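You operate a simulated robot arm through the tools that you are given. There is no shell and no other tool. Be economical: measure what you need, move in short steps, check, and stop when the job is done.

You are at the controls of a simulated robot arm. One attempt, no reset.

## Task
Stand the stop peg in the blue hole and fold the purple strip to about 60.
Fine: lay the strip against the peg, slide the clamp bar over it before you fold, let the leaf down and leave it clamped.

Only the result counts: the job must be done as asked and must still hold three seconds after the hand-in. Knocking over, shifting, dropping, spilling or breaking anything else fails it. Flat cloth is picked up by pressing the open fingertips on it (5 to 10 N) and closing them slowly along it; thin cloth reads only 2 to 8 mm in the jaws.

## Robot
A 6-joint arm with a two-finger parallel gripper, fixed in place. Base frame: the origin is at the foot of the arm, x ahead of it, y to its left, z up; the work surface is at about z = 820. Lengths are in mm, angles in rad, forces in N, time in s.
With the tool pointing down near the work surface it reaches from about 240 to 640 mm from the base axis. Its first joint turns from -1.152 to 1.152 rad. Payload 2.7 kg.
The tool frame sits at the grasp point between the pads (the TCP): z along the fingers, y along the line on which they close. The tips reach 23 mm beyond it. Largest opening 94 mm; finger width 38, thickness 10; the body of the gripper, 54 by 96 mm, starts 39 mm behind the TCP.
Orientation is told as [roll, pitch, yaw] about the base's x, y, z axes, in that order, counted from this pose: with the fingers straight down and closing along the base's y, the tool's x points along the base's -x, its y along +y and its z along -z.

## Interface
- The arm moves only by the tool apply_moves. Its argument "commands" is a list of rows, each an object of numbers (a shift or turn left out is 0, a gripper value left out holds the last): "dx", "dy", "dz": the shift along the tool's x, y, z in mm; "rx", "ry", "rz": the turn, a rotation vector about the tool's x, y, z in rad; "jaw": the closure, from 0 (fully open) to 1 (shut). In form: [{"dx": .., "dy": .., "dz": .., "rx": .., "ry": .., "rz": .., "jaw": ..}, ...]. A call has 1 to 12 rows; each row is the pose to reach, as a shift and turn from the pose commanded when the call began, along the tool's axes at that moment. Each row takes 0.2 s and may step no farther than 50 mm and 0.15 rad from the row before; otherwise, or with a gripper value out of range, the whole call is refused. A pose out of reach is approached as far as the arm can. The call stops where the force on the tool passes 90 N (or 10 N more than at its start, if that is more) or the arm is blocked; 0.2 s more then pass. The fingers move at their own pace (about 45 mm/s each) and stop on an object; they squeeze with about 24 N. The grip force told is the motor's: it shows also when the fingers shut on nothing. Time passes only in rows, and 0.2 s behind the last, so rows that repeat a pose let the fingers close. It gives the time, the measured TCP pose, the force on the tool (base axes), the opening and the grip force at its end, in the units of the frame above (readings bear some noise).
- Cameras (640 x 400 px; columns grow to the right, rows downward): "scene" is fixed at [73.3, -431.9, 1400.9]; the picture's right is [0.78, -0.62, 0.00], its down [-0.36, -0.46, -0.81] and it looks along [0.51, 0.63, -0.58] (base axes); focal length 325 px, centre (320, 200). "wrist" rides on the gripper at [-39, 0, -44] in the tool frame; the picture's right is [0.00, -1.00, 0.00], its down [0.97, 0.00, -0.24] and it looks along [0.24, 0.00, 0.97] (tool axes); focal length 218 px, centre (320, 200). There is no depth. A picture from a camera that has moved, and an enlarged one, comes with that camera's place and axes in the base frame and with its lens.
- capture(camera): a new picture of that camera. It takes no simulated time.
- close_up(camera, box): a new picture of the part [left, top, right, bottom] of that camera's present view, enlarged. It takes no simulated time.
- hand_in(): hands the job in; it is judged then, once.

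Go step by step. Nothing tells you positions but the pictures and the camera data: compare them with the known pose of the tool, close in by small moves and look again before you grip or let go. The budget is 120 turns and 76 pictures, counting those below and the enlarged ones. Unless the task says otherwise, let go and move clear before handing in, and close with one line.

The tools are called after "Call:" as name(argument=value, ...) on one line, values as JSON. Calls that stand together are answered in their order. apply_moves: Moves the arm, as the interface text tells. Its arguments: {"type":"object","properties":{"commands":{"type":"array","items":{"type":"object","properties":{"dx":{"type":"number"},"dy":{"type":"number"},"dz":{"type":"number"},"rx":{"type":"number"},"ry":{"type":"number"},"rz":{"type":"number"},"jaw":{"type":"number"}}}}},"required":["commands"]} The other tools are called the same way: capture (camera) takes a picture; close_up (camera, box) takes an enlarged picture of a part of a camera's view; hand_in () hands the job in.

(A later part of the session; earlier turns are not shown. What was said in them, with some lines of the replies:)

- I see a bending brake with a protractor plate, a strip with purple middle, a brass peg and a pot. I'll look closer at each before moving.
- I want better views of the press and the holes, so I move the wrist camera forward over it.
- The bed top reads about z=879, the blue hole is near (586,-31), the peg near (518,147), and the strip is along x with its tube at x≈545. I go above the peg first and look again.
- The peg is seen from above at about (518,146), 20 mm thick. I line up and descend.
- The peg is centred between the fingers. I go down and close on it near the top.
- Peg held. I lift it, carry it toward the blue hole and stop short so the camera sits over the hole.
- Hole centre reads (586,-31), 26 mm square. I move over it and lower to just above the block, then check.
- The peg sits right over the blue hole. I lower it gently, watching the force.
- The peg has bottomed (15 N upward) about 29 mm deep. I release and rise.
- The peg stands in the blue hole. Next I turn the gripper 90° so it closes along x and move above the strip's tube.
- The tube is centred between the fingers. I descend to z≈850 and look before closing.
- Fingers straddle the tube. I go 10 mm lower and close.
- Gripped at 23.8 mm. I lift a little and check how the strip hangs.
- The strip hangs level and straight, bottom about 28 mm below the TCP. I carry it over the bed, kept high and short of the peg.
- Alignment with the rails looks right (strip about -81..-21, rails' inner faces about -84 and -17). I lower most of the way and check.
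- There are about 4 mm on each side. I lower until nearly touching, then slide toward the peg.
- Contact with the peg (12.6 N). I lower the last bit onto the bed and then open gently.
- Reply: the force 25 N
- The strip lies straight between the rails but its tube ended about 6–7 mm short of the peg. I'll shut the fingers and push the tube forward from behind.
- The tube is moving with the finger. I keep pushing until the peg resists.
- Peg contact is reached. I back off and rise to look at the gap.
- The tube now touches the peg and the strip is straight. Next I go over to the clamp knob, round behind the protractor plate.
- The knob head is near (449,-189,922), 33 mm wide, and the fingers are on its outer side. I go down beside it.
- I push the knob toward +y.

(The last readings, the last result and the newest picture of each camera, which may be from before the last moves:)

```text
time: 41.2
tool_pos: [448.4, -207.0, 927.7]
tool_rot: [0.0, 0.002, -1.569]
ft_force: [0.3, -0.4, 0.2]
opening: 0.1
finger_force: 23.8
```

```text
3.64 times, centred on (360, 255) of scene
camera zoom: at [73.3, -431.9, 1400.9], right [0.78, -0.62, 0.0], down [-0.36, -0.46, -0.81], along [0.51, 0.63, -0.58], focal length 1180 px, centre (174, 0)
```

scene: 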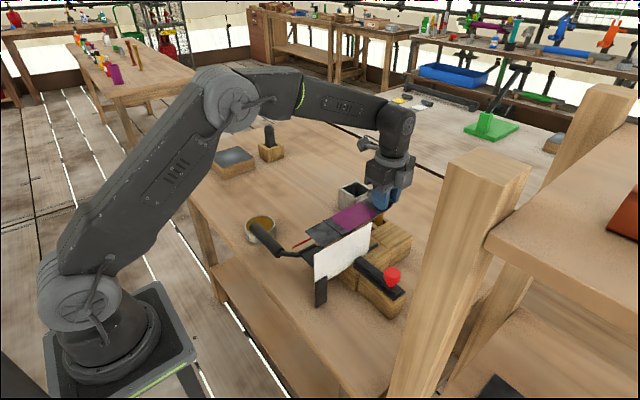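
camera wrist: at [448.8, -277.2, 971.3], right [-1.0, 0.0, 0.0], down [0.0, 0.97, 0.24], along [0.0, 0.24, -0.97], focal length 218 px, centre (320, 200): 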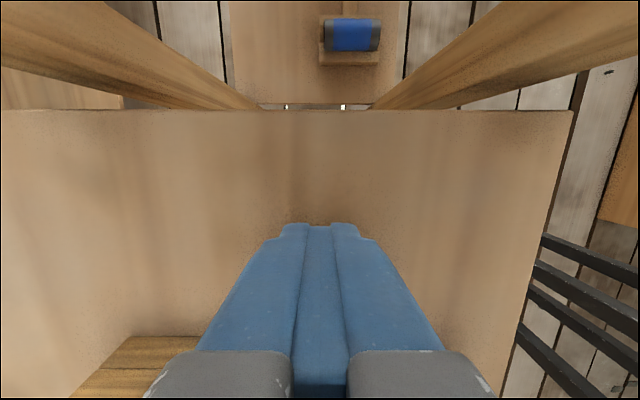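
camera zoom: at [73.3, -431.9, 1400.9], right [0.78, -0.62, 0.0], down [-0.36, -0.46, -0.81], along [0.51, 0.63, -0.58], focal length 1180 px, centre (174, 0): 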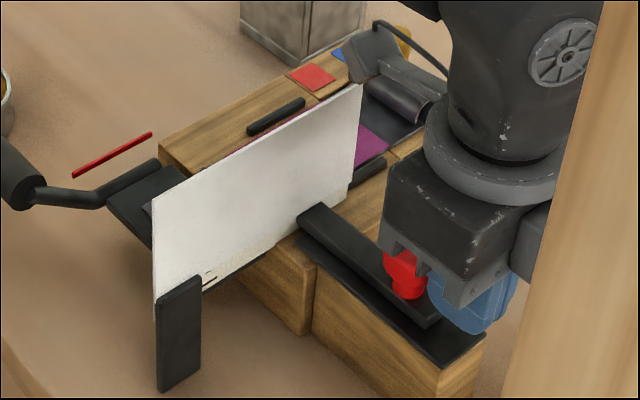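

Call:
apply_moves(commands=[{"dx": 5}, {"dx": 10}, {"dx": 15}, {"dx": 20}, {"dx": 25}, {"dx": 30}, {"dx": 30}])

Call:
close_up(camera="scene", box=[290, 200, 430, 310])

```text
time: 42.8
tool_pos: [448.0, -176.3, 928.9]
tool_rot: [0.0, 0.001, -1.568]
ft_force: [0.1, -1.1, 0.9]
opening: 0.0
finger_force: 23.9
```

```text
3.64 times, centred on (360, 255) of scene
camera zoom: at [73.3, -431.9, 1400.9], right [0.78, -0.62, 0.0], down [-0.36, -0.46, -0.81], along [0.51, 0.63, -0.58], focal length 1180 px, centre (174, 0)
```

zoom: 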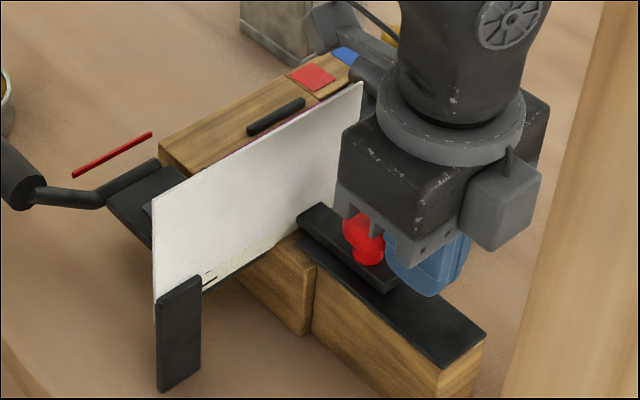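

Call:
apply_moves(commands=[{"dx": 4}, {"dx": 8}, {"dx": 12}, {"dx": 16}, {"dx": 18}, {"dx": 18}])

Call:
close_up(camera="scene", box=[290, 200, 430, 310])

```text
time: 44.2
tool_pos: [449.0, -159.3, 928.1]
tool_rot: [0.0, 0.002, -1.568]
ft_force: [0.5, 0.0, 1.1]
opening: 0.2
finger_force: 24.1
```

```text
3.64 times, centred on (360, 255) of scene
camera zoom: at [73.3, -431.9, 1400.9], right [0.78, -0.62, 0.0], down [-0.36, -0.46, -0.81], along [0.51, 0.63, -0.58], focal length 1180 px, centre (174, 0)
```

zoom: 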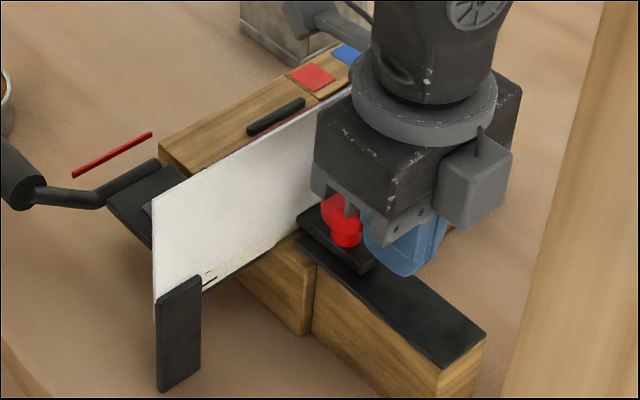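

Call:
apply_moves(commands=[{"dx": 2}, {"dx": 4}, {"dx": 6}, {"dx": 8}, {"dx": 9}, {"dx": 9}])

Call:
close_up(camera="scene", box=[290, 200, 430, 310])

```text
time: 45.6
tool_pos: [448.2, -150.9, 929.0]
tool_rot: [-0.002, -0.001, -1.568]
ft_force: [0.3, -0.5, 0.6]
opening: 0.2
finger_force: 24.3
```

```text
3.64 times, centred on (360, 255) of scene
camera zoom: at [73.3, -431.9, 1400.9], right [0.78, -0.62, 0.0], down [-0.36, -0.46, -0.81], along [0.51, 0.63, -0.58], focal length 1180 px, centre (174, 0)
```

zoom: 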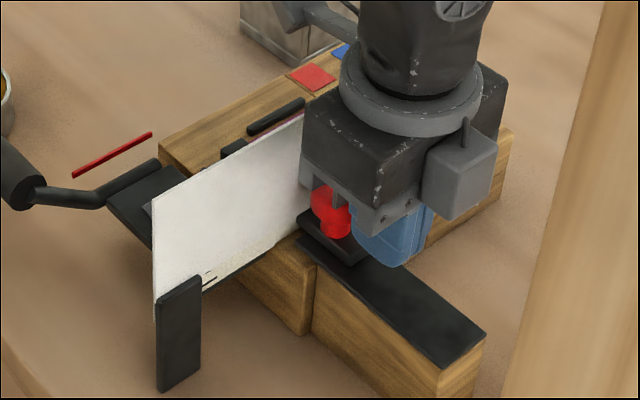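

Call:
apply_moves(commands=[{"dx": 1}, {"dx": 2}, {"dx": 3}, {"dx": 4}, {"dx": 4}])

```text
time: 46.8
tool_pos: [447.2, -146.2, 929.2]
tool_rot: [0.0, 0.002, -1.569]
ft_force: [0.8, -0.7, 0.1]
opening: 0.1
finger_force: 23.8
```

Call:
apply_moves(commands=[{"dx": 1}, {"dx": 2}, {"dx": 3}, {"dx": 4}, {"dx": 4}])

Call:
close_up(camera="scene", box=[310, 210, 400, 280])

```text
time: 48.0
tool_pos: [449.3, -143.9, 929.4]
tool_rot: [-0.001, 0.001, -1.569]
ft_force: [0.2, -0.6, 0.2]
opening: 0.2
finger_force: 23.5
```

```text
5.71 times, centred on (355, 245) of scene
camera zoom: at [73.3, -431.9, 1400.9], right [0.78, -0.62, 0.0], down [-0.36, -0.46, -0.81], along [0.51, 0.63, -0.58], focal length 1855 px, centre (120, -57)
```

zoom: 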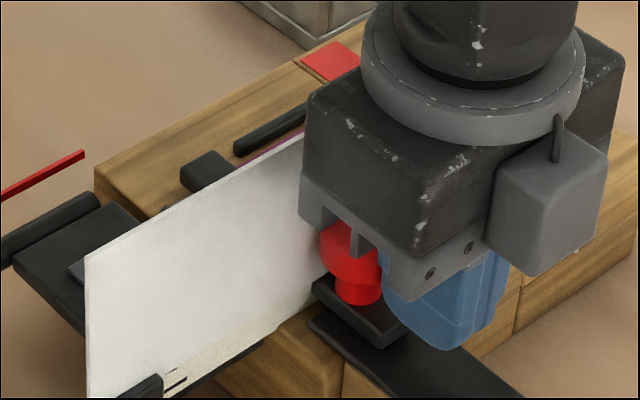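

Call:
apply_moves(commands=[{"dx": 1}, {"dx": 2}, {"dx": 3}, {"dx": 4}, {"dx": 5}, {"dx": 5}])

Call:
close_up(camera="scene", box=[310, 210, 400, 280])

```text
time: 49.4
tool_pos: [446.9, -138.0, 928.5]
tool_rot: [0.0, 0.001, -1.57]
ft_force: [-0.1, -5.4, -3.4]
opening: 0.2
finger_force: 23.8
```

```text
5.71 times, centred on (355, 245) of scene
camera zoom: at [73.3, -432.1, 1400.8], right [0.78, -0.62, 0.0], down [-0.36, -0.46, -0.81], along [0.51, 0.63, -0.58], focal length 1855 px, centre (120, -57)
```

zoom: 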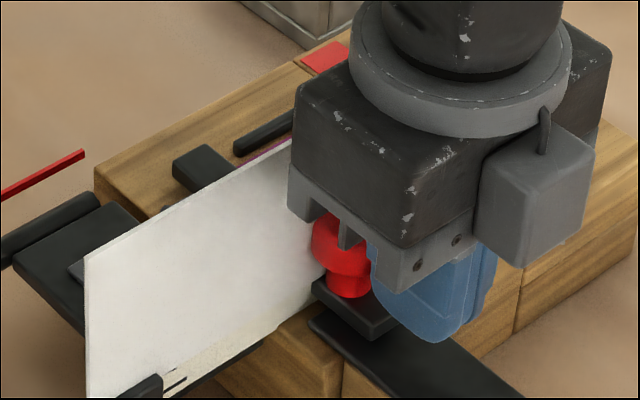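

Call:
apply_moves(commands=[{"dx": 0.7}, {"dx": 1.2}])

```text
time: 50.0
tool_pos: [447.6, -137.2, 928.3]
tool_rot: [-0.001, -0.001, -1.571]
ft_force: [-2.2, -16.1, -2.9]
opening: 0.2
finger_force: 24.4
```

It's against the end stop (16 N). I back off, rise, and take the gripper over to the folding handle, stopping above it to look at the clamp and handle.

Call:
apply_moves(commands=[{"dx": -10}, {"dx": -30}, {"dx": -30, "dz": -45}, {"dx": -30, "dz": -90}, {"dx": -30, "dz": -120, "jaw": 0.35}, {"dx": 15, "dy": -15, "dz": -120}, {"dx": 60, "dy": -35, "dz": -120}, {"dx": 100, "dy": -60, "dz": -120}, {"dx": 140, "dy": -85, "dz": -120}, {"dx": 180, "dy": -110, "dz": -120}, {"dx": 205, "dy": -132, "dz": -110}, {"dx": 205, "dy": -132, "dz": -100}])

Call:
capture(camera="wrist")

Call:
close_up(camera="scene", box=[230, 180, 430, 310])

```text
time: 52.6
tool_pos: [315.5, 68.1, 1027.9]
tool_rot: [0.001, 0.0, -1.57]
ft_force: [0.5, -0.2, 0.0]
opening: 61.1
finger_force: 0.0
```

```text
25 pictures are left
camera wrist: at [316.2, 28.6, 1069.8], right [-1.0, 0.0, 0.0], down [0.0, 0.97, 0.24], along [0.0, 0.24, -0.97], focal length 218 px, centre (320, 200)
```

wrist: 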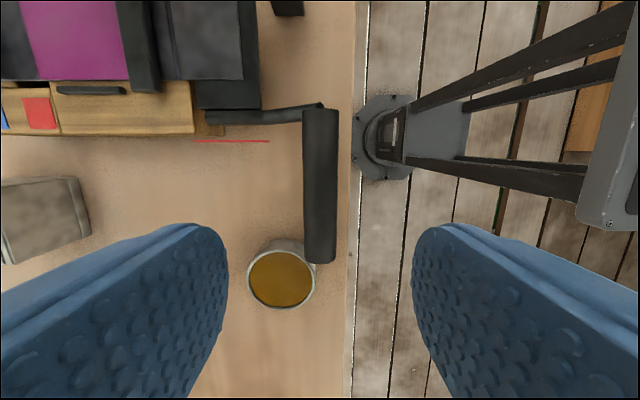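

```text
3.08 times, centred on (330, 245) of scene
camera zoom: at [73.3, -431.9, 1400.9], right [0.78, -0.62, 0.0], down [-0.36, -0.46, -0.81], along [0.51, 0.63, -0.58], focal length 999 px, centre (289, 62)
```

zoom: 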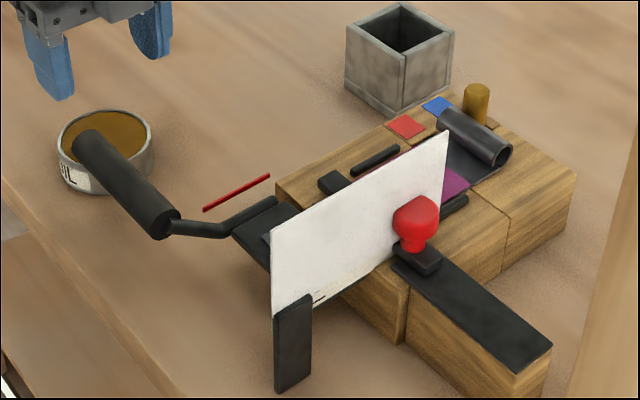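

The clamp bar spans the whole strip width. The handle's axis is at about x=316, z=908, y 3..121. I descend and grip it.

Call:
apply_moves(commands=[{"dz": 40}, {"dz": 80}, {"dz": 110}, {"dz": 122}, {"dz": 122}, {"dz": 122, "jaw": 1}, {"dz": 122, "jaw": 1}, {"dz": 122, "jaw": 1}, {"dz": 122, "jaw": 1}, {"dz": 122, "jaw": 1}])

Call:
close_up(camera="scene", box=[210, 170, 370, 290])

```text
time: 54.8
tool_pos: [314.8, 67.2, 905.8]
tool_rot: [0.003, 0.002, -1.57]
ft_force: [4.4, 0.1, -5.0]
opening: 25.5
finger_force: 44.9
```

```text
3.33 times, centred on (290, 230) of scene
camera zoom: at [73.5, -431.9, 1400.9], right [0.78, -0.62, 0.0], down [-0.36, -0.46, -0.81], along [0.51, 0.63, -0.58], focal length 1082 px, centre (420, 100)
```

zoom: 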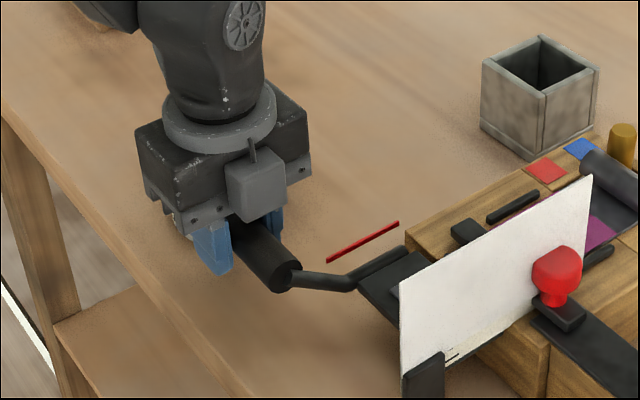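

Gripped at 25.5 mm. I begin the arc, first to about 20°.

Call:
apply_moves(commands=[{"dy": 2.9, "dz": -9}, {"dy": 6.5, "dz": -17.8}, {"dy": 11, "dz": -26.2}, {"dy": 16.1, "dz": -34.1}, {"dy": 16.1, "dz": -34.1}])

Call:
close_up(camera="scene", box=[210, 170, 370, 290])

```text
time: 56.0
tool_pos: [328.2, 68.2, 938.9]
tool_rot: [-0.01, 0.001, -1.571]
ft_force: [-40.2, 19.6, 17.8]
opening: 25.6
finger_force: 45.0
```

```text
3.33 times, centred on (290, 230) of scene
camera zoom: at [72.0, -431.5, 1401.1], right [0.78, -0.62, 0.0], down [-0.36, -0.46, -0.81], along [0.51, 0.63, -0.58], focal length 1082 px, centre (420, 100)
```

zoom: 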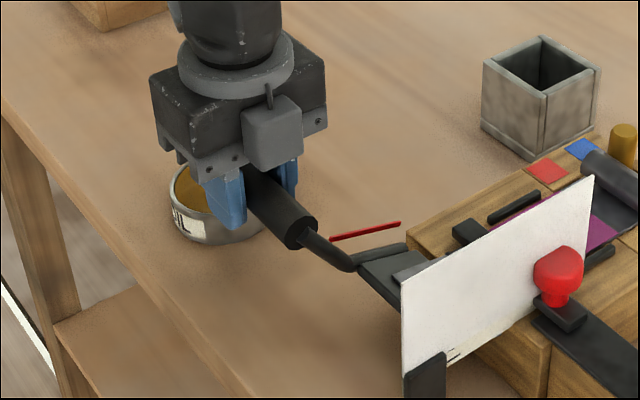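

The force is mostly radial, so the hinge is a bit higher than I guessed (about z 887). I correct the pose and read the force again.

Call:
apply_moves(commands=[{"dy": -2, "dz": -0.6}, {"dy": -3.3, "dz": -1.2}, {"dy": -3.3, "dz": -1.2}])

```text
time: 56.8
tool_pos: [328.8, 68.2, 941.9]
tool_rot: [0.002, 0.0, -1.571]
ft_force: [-13.2, 11.2, 0.3]
opening: 25.5
finger_force: 45.1
```

Call:
apply_moves(commands=[{"dy": 4.3, "dz": -8.2}, {"dy": 9.9, "dz": -15.7}, {"dy": 9.9, "dz": -15.7}])

```text
time: 57.6
tool_pos: [341.1, 68.4, 957.6]
tool_rot: [0.002, 0.001, -1.569]
ft_force: [3.3, 7.9, -11.0]
opening: 25.7
finger_force: 44.9
```

Call:
apply_moves(commands=[{"dy": 6.6, "dz": -6.6}, {"dy": 13.8, "dz": -12.7}, {"dy": 13.8, "dz": -12.7}])

Call:
close_up(camera="scene", box=[230, 150, 390, 270])

Call:
capture(camera="wrist")

```text
time: 58.4
tool_pos: [350.9, 67.4, 970.4]
tool_rot: [-0.003, 0.001, -1.569]
ft_force: [-18.1, 5.4, 11.1]
opening: 25.8
finger_force: 44.6
```

```text
3.33 times, centred on (310, 210) of scene
camera zoom: at [72.7, -431.8, 1401.0], right [0.78, -0.62, 0.0], down [-0.36, -0.46, -0.81], along [0.51, 0.63, -0.58], focal length 1082 px, centre (353, 167)
```

zoom: 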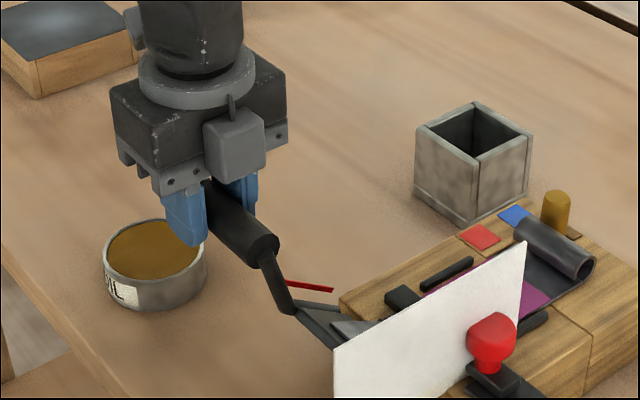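

```text
20 pictures are left
camera wrist: at [352.9, 28.3, 1012.7], right [-1.0, 0.0, 0.0], down [0.0, 0.97, 0.24], along [0.0, 0.24, -0.97], focal length 218 px, centre (320, 200)
```

wrist: 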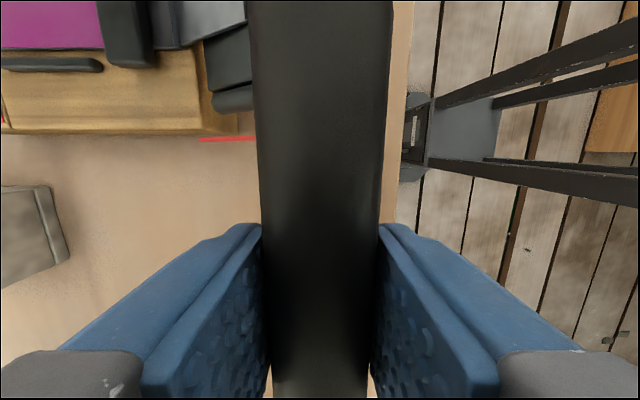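

The red pointer reads about 37° now, turning about roughly (425,880). I continue the arc to about 50° and check.

Call:
apply_moves(commands=[{"dy": 7.2, "dz": -5.5}, {"dy": 15.4, "dz": -10.5}, {"dy": 24.1, "dz": -15}, {"dy": 24.1, "dz": -15}])

Call:
close_up(camera="scene", box=[260, 190, 380, 280])

```text
time: 59.4
tool_pos: [375.8, 66.5, 984.5]
tool_rot: [0.0, 0.0, -1.57]
ft_force: [-8.0, -1.9, 1.4]
opening: 26.0
finger_force: 45.1
```

```text
4.44 times, centred on (320, 235) of scene
camera zoom: at [73.1, -432.0, 1400.9], right [0.78, -0.62, 0.0], down [-0.36, -0.46, -0.81], along [0.51, 0.63, -0.58], focal length 1442 px, centre (320, 44)
```

zoom: 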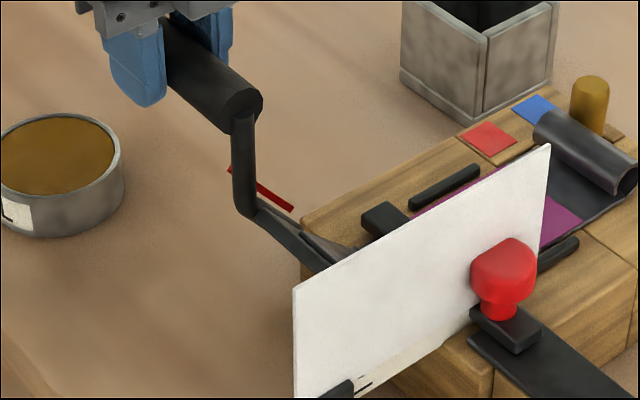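

The pointer reads 51° with low force. I go on to about 62°.

Call:
apply_moves(commands=[{"dy": 9, "dz": -3.6}, {"dy": 18.3, "dz": -6.5}, {"dy": 22.1, "dz": -7.3}, {"dy": 22.1, "dz": -7.3}, {"dy": 22.1, "dz": -7.3}])

Call:
close_up(camera="scene", box=[260, 190, 380, 280])

```text
time: 60.6
tool_pos: [399.6, 68.5, 992.7]
tool_rot: [0.002, 0.0, -1.569]
ft_force: [-5.0, -1.7, 0.1]
opening: 25.8
finger_force: 44.9
```

```text
4.44 times, centred on (320, 235) of scene
camera zoom: at [73.2, -432.0, 1400.9], right [0.78, -0.62, 0.0], down [-0.36, -0.46, -0.81], along [0.51, 0.63, -0.58], focal length 1442 px, centre (320, 44)
```

zoom: 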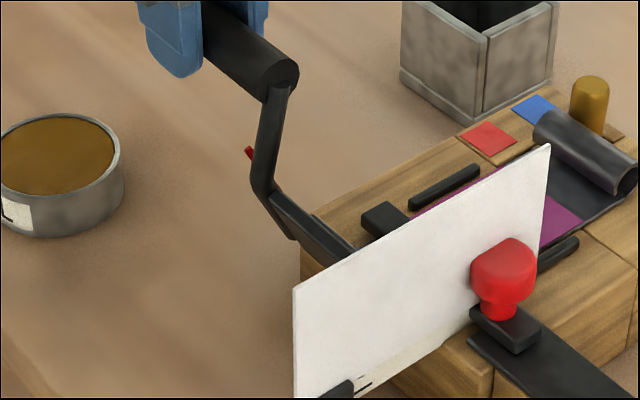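

It's at about 62°. I bring the leaf back down by the same arc to see the springback.

Call:
apply_moves(commands=[{"dy": -13.1, "dz": 4}, {"dy": -22.1, "dz": 7.8}, {"dy": -30.8, "dz": 12.5}, {"dy": -39, "dz": 17.8}, {"dy": -46.7, "dz": 23.9}, {"dy": -53.9, "dz": 30.6}, {"dy": -60.4, "dz": 37.9}, {"dy": -66.3, "dz": 45.7}, {"dy": -66.3, "dz": 45.7}])

Call:
capture(camera="wrist")

Call:
close_up(camera="scene", box=[260, 190, 380, 280])

```text
time: 62.6
tool_pos: [333.1, 68.0, 948.0]
tool_rot: [0.003, 0.002, -1.569]
ft_force: [0.9, 14.9, 2.1]
opening: 25.7
finger_force: 44.8
```

```text
17 pictures are left
camera wrist: at [333.7, 28.8, 990.6], right [-1.0, 0.0, 0.0], down [0.0, 0.97, 0.24], along [0.0, 0.24, -0.97], focal length 218 px, centre (320, 200)
```

wrist: 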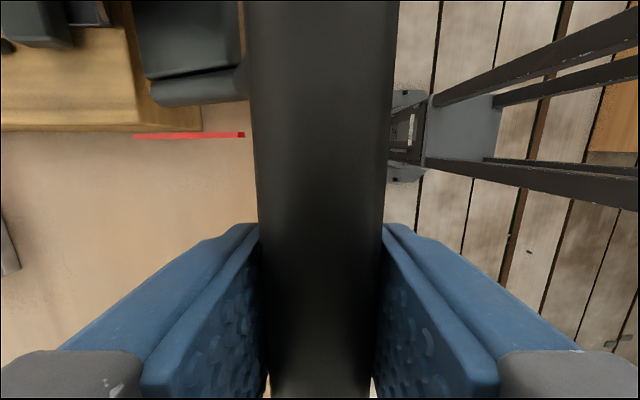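

```text
4.44 times, centred on (320, 235) of scene
camera zoom: at [73.3, -431.6, 1401.0], right [0.78, -0.62, 0.0], down [-0.36, -0.46, -0.81], along [0.51, 0.63, -0.58], focal length 1442 px, centre (320, 44)
```

zoom: 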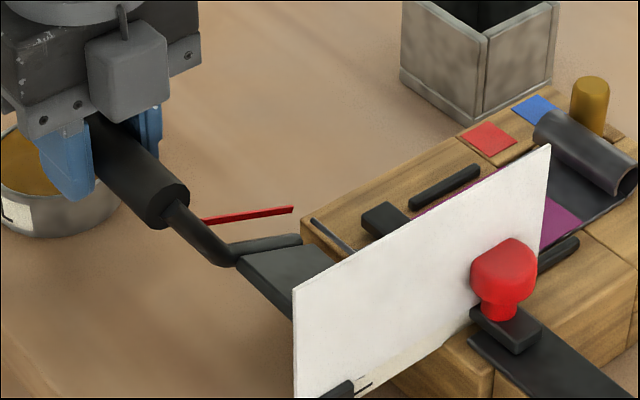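

The strip's free edge works out to about 58°, close to what is asked. I finish lowering the leaf to rest, then measure more carefully.

Call:
apply_moves(commands=[{"dy": -5.2, "dz": 8.4}, {"dy": -9.7, "dz": 17.1}, {"dy": -13.3, "dz": 26.2}, {"dy": -16.2, "dz": 35.6}, {"dy": -16.4, "dz": 37}])

Call:
close_up(camera="scene", box=[260, 190, 380, 280])

```text
time: 63.8
tool_pos: [315.3, 67.1, 909.7]
tool_rot: [0.0, 0.0, -1.569]
ft_force: [5.8, -2.3, 2.7]
opening: 25.6
finger_force: 44.9
```

```text
4.44 times, centred on (320, 235) of scene
camera zoom: at [73.4, -432.0, 1400.9], right [0.78, -0.62, 0.0], down [-0.36, -0.46, -0.81], along [0.51, 0.63, -0.58], focal length 1442 px, centre (320, 44)
```

zoom: 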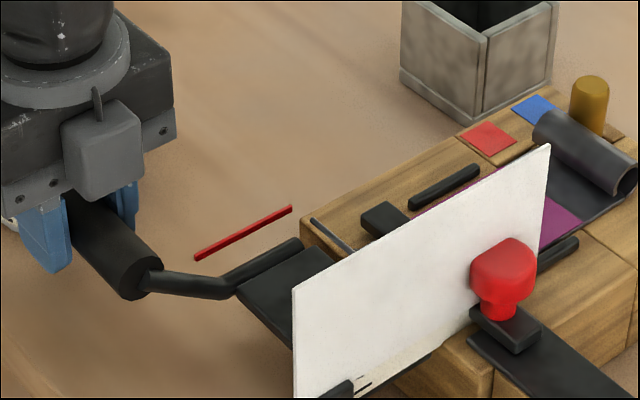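

The leaf is back at its original position. I open, rise, and look at the flap from above.

Call:
apply_moves(commands=[{"jaw": 0.7}, {"jaw": 0.5}, {"jaw": 0.4}, {"dz": -40}, {"dz": -90}, {"dz": -140}, {"dx": -30, "dy": 40, "dz": -160}, {"dx": -50, "dy": 75, "dz": -160}, {"dx": -50, "dy": 75, "dz": -160}])

Call:
capture(camera="wrist")

Call:
close_up(camera="scene", box=[300, 210, 380, 260])

```text
refused: row 7 steps farther than a row can; nothing moved
```

```text
14 pictures are left
camera wrist: at [316.3, 27.8, 953.5], right [-1.0, 0.0, 0.0], down [0.0, 0.97, 0.24], along [0.0, 0.24, -0.97], focal length 218 px, centre (320, 200)
```

wrist: 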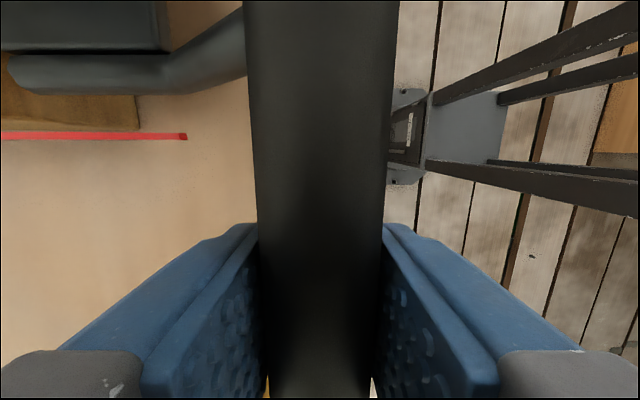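

```text
8.00 times, centred on (340, 235) of scene
camera zoom: at [73.4, -432.0, 1400.9], right [0.78, -0.62, 0.0], down [-0.36, -0.46, -0.81], along [0.51, 0.63, -0.58], focal length 2596 px, centre (160, -80)
```

zoom: 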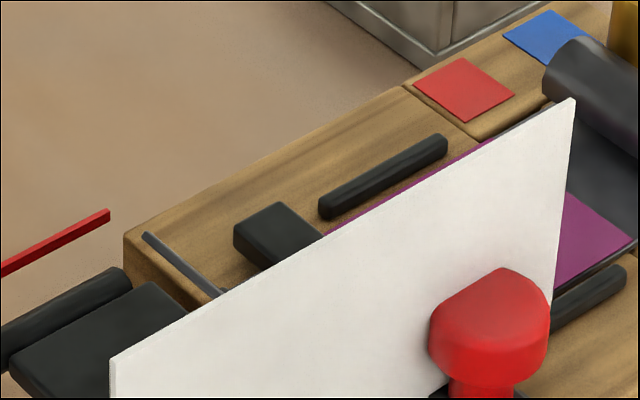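

Call:
apply_moves(commands=[{"jaw": 0.7}, {"jaw": 0.5}, {"jaw": 0.4}, {"dz": -40}, {"dz": -85}, {"dz": -130}, {"dx": -25, "dy": 25, "dz": -150}, {"dx": -50, "dy": 50, "dz": -160}, {"dx": -60, "dy": 80, "dz": -160}, {"dx": -60, "dy": 80, "dz": -160}])

Call:
capture(camera="wrist")

```text
time: 66.0
tool_pos: [396.5, 6.4, 1070.4]
tool_rot: [-0.001, 0.0, -1.569]
ft_force: [0.0, 0.1, 0.2]
opening: 56.2
finger_force: 0.1
```

```text
12 pictures are left
camera wrist: at [397.0, -33.3, 1114.2], right [-1.0, 0.0, 0.0], down [0.0, 0.97, 0.24], along [0.0, 0.24, -0.97], focal length 218 px, centre (320, 200)
```

wrist: 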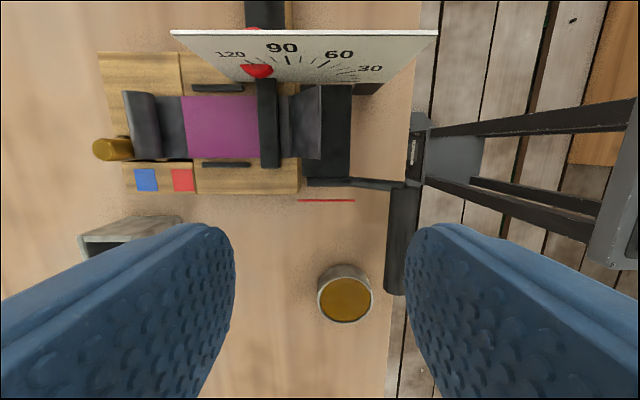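

Call:
close_up(camera="wrist", box=[240, 60, 380, 210])

Call:
close_up(camera="wrist", box=[80, 70, 240, 210])

```text
2.67 times, centred on (310, 135) of wrist
camera zoom: at [397.0, -33.3, 1114.2], right [-1.0, 0.0, 0.0], down [0.0, 0.97, 0.24], along [0.0, 0.24, -0.97], focal length 582 px, centre (347, 373)
```

zoom: 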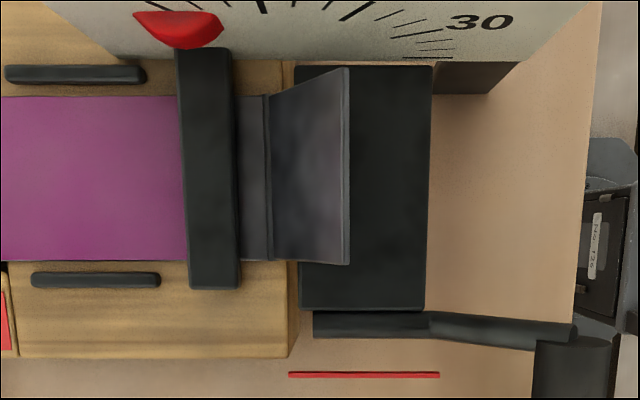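

```text
2.86 times, centred on (160, 140) of wrist
camera zoom: at [397.0, -33.3, 1114.2], right [-1.0, 0.0, 0.0], down [0.0, 0.97, 0.24], along [0.0, 0.24, -0.97], focal length 624 px, centre (777, 371)
```

zoom: 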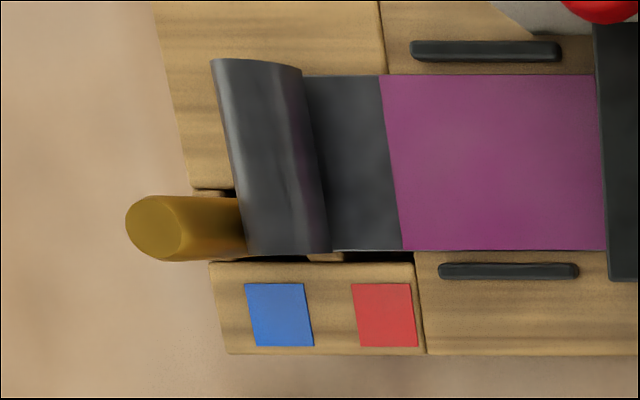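

Call:
close_up(camera="scene", box=[312, 232, 344, 252])

```text
16.00 times, centred on (328, 242) of scene
camera zoom: at [73.3, -431.9, 1400.9], right [0.78, -0.62, 0.0], down [-0.36, -0.46, -0.81], along [0.51, 0.63, -0.58], focal length 5193 px, centre (192, -472)
```

zoom: 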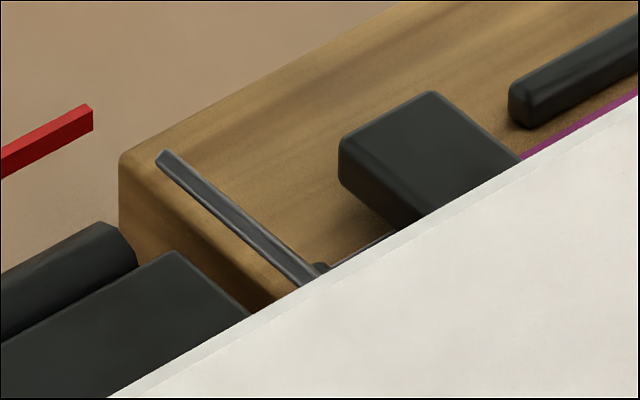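

The scene camera sees the flap almost exactly edge-on, which means about 56°, so roughly 6° of springback from 62°. I'll regrip the handle and fold to about 66°, still clamped.

Call:
apply_moves(commands=[{"dx": 20, "dy": -27}, {"dx": 40, "dy": -54}, {"dx": 61, "dy": -80.5}, {"dx": 61, "dy": -80.5, "dz": 45}, {"dx": 61, "dy": -80.5, "dz": 90}, {"dx": 61, "dy": -80.5, "dz": 130}, {"dx": 61, "dy": -80.5, "dz": 162}, {"dx": 61, "dy": -80.5, "dz": 162, "jaw": 1}, {"dx": 61, "dy": -80.5, "dz": 162, "jaw": 1}, {"dx": 61, "dy": -80.5, "dz": 162, "jaw": 1}, {"dx": 61, "dy": -80.5, "dz": 162, "jaw": 1}, {"dx": 61, "dy": -80.5, "dz": 162, "jaw": 1}])

```text
time: 68.6
tool_pos: [314.7, 70.3, 909.4]
tool_rot: [0.0, 0.0, -1.571]
ft_force: [3.3, 1.8, -7.4]
opening: 25.1
finger_force: 44.8
```

Call:
apply_moves(commands=[{"dy": 2, "dz": -9.5}, {"dy": 5, "dz": -19}, {"dy": 9, "dz": -28}, {"dy": 14, "dz": -36.5}, {"dy": 20, "dz": -44.5}, {"dy": 27, "dz": -52.5}, {"dy": 34.5, "dz": -59.5}, {"dy": 42.5, "dz": -66}, {"dy": 51, "dz": -71.5}, {"dy": 60, "dz": -76.5}, {"dy": 60, "dz": -76.5}])

```text
time: 71.0
tool_pos: [375.8, 68.8, 985.1]
tool_rot: [-0.001, 0.0, -1.568]
ft_force: [-7.5, -6.4, 4.6]
opening: 25.7
finger_force: 44.7
```

Call:
apply_moves(commands=[{"dy": 9, "dz": -3.6}, {"dy": 18.3, "dz": -6.5}, {"dy": 25, "dz": -8.2}, {"dy": 31.3, "dz": -9.3}, {"dy": 31.3, "dz": -9.3}, {"dy": 31.3, "dz": -9.3}])

Call:
close_up(camera="scene", box=[260, 190, 380, 280])

```text
time: 72.4
tool_pos: [406.6, 70.0, 992.6]
tool_rot: [-0.001, 0.002, -1.568]
ft_force: [-4.0, 5.1, -7.3]
opening: 25.7
finger_force: 45.3
```

```text
4.44 times, centred on (320, 235) of scene
camera zoom: at [73.3, -431.8, 1400.9], right [0.78, -0.62, 0.0], down [-0.36, -0.46, -0.81], along [0.51, 0.63, -0.58], focal length 1442 px, centre (320, 44)
```

zoom: 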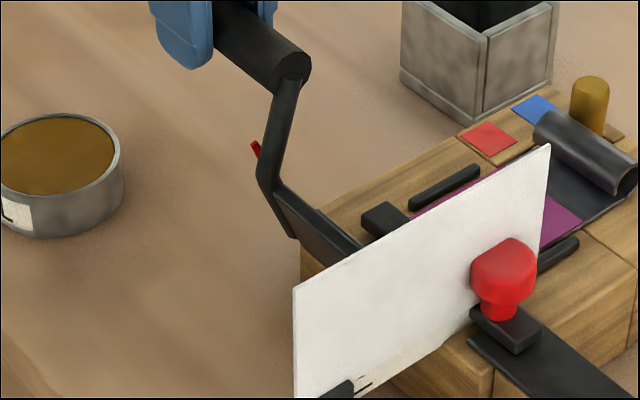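

The leaf is at about 67°. I bring it down again along the arc.

Call:
apply_moves(commands=[{"dy": -12.5, "dz": 2.7}, {"dy": -21.8, "dz": 5.8}, {"dy": -30.8, "dz": 9.6}, {"dy": -39.5, "dz": 14.3}, {"dy": -47.7, "dz": 19.6}, {"dy": -55.4, "dz": 25.7}, {"dy": -62.6, "dz": 32.4}, {"dy": -69.1, "dz": 39.7}, {"dy": -75, "dz": 47.5}, {"dy": -75, "dz": 47.5}])

Call:
close_up(camera="scene", box=[312, 232, 344, 252])

```text
time: 74.6
tool_pos: [332.8, 68.5, 946.9]
tool_rot: [0.001, -0.001, -1.57]
ft_force: [4.9, 1.3, 0.5]
opening: 25.5
finger_force: 45.2
```

```text
16.00 times, centred on (328, 242) of scene
camera zoom: at [73.4, -431.9, 1400.9], right [0.78, -0.62, 0.0], down [-0.36, -0.46, -0.81], along [0.51, 0.63, -0.58], focal length 5193 px, centre (192, -472)
```

zoom: 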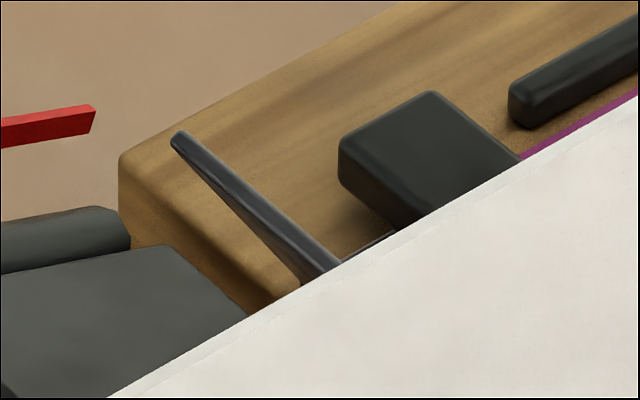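

The tip moved about 3.7 mm, i.e. 4.4° more, so the flap is at about 60°. I finish lowering the leaf, then release.

Call:
apply_moves(commands=[{"dy": -5.2, "dz": 8.4}, {"dy": -9.7, "dz": 17.1}, {"dy": -13.3, "dz": 26.2}, {"dy": -16.2, "dz": 35.6}, {"dy": -16.4, "dz": 37.5}, {"dy": -16.4, "dz": 37.5}])

Call:
close_up(camera="scene", box=[260, 190, 380, 280])

```text
time: 76.0
tool_pos: [315.3, 69.4, 908.7]
tool_rot: [0.001, -0.001, -1.569]
ft_force: [2.4, -8.4, 1.1]
opening: 25.6
finger_force: 45.1
```

```text
4.44 times, centred on (320, 235) of scene
camera zoom: at [73.3, -432.2, 1400.8], right [0.78, -0.62, 0.0], down [-0.36, -0.46, -0.81], along [0.51, 0.63, -0.58], focal length 1442 px, centre (320, 44)
```

zoom: 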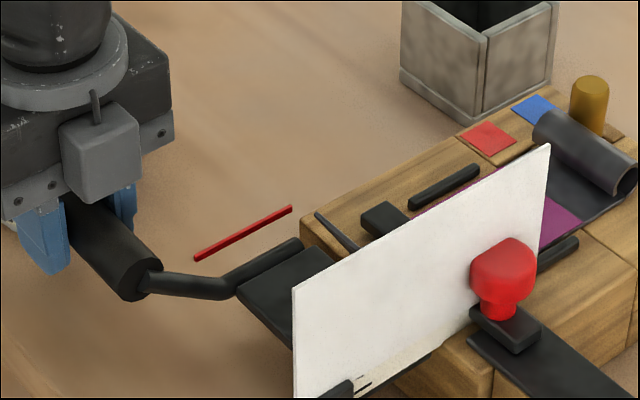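

The leaf is down at its original position. I release the handle, rise clear and take a last look.

Call:
apply_moves(commands=[{"jaw": 0.7}, {"jaw": 0.5}, {"jaw": 0.35}, {"dz": -40}, {"dz": -85}, {"dz": -130}, {"dx": 20, "dz": -170}, {"dx": 40, "dz": -200}, {"dx": 40, "dz": -200}])

Call:
capture(camera="scene")

Call:
close_up(camera="scene", box=[230, 180, 430, 310])

```text
time: 78.0
tool_pos: [314.9, 107.0, 1107.8]
tool_rot: [0.001, -0.001, -1.57]
ft_force: [0.4, 0.5, 0.0]
opening: 61.1
finger_force: 0.0
```

```text
5 pictures are left
```

scene: 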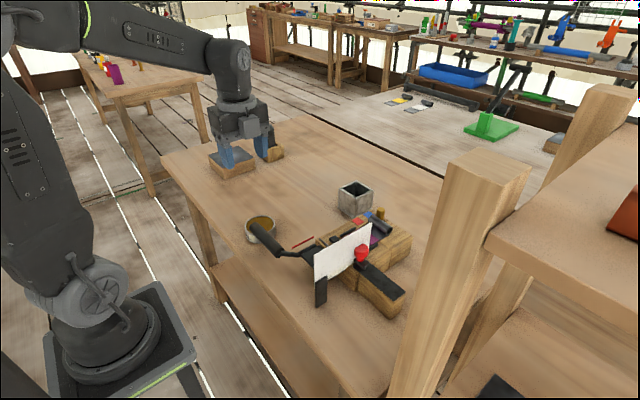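

```text
3.08 times, centred on (330, 245) of scene
camera zoom: at [73.3, -431.9, 1400.9], right [0.78, -0.62, 0.0], down [-0.36, -0.46, -0.81], along [0.51, 0.63, -0.58], focal length 999 px, centre (289, 62)
```

zoom: 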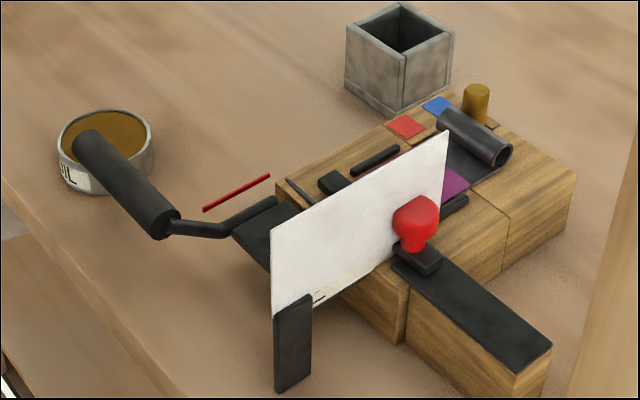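

The peg stands in the blue hole, and the strip lies against it, clamped and folded to about 60°. The leaf is down, nothing else has moved and the arm is clear, so I hand in.

Call:
hand_in()

```text
The job is handed in.
```

I handed the job in: the peg is in the blue hole, and the purple strip lies against it, folded to about 60° by my picture estimate. The clamp bar is still over the strip, the leaf is down, and no result came back after the hand-in.
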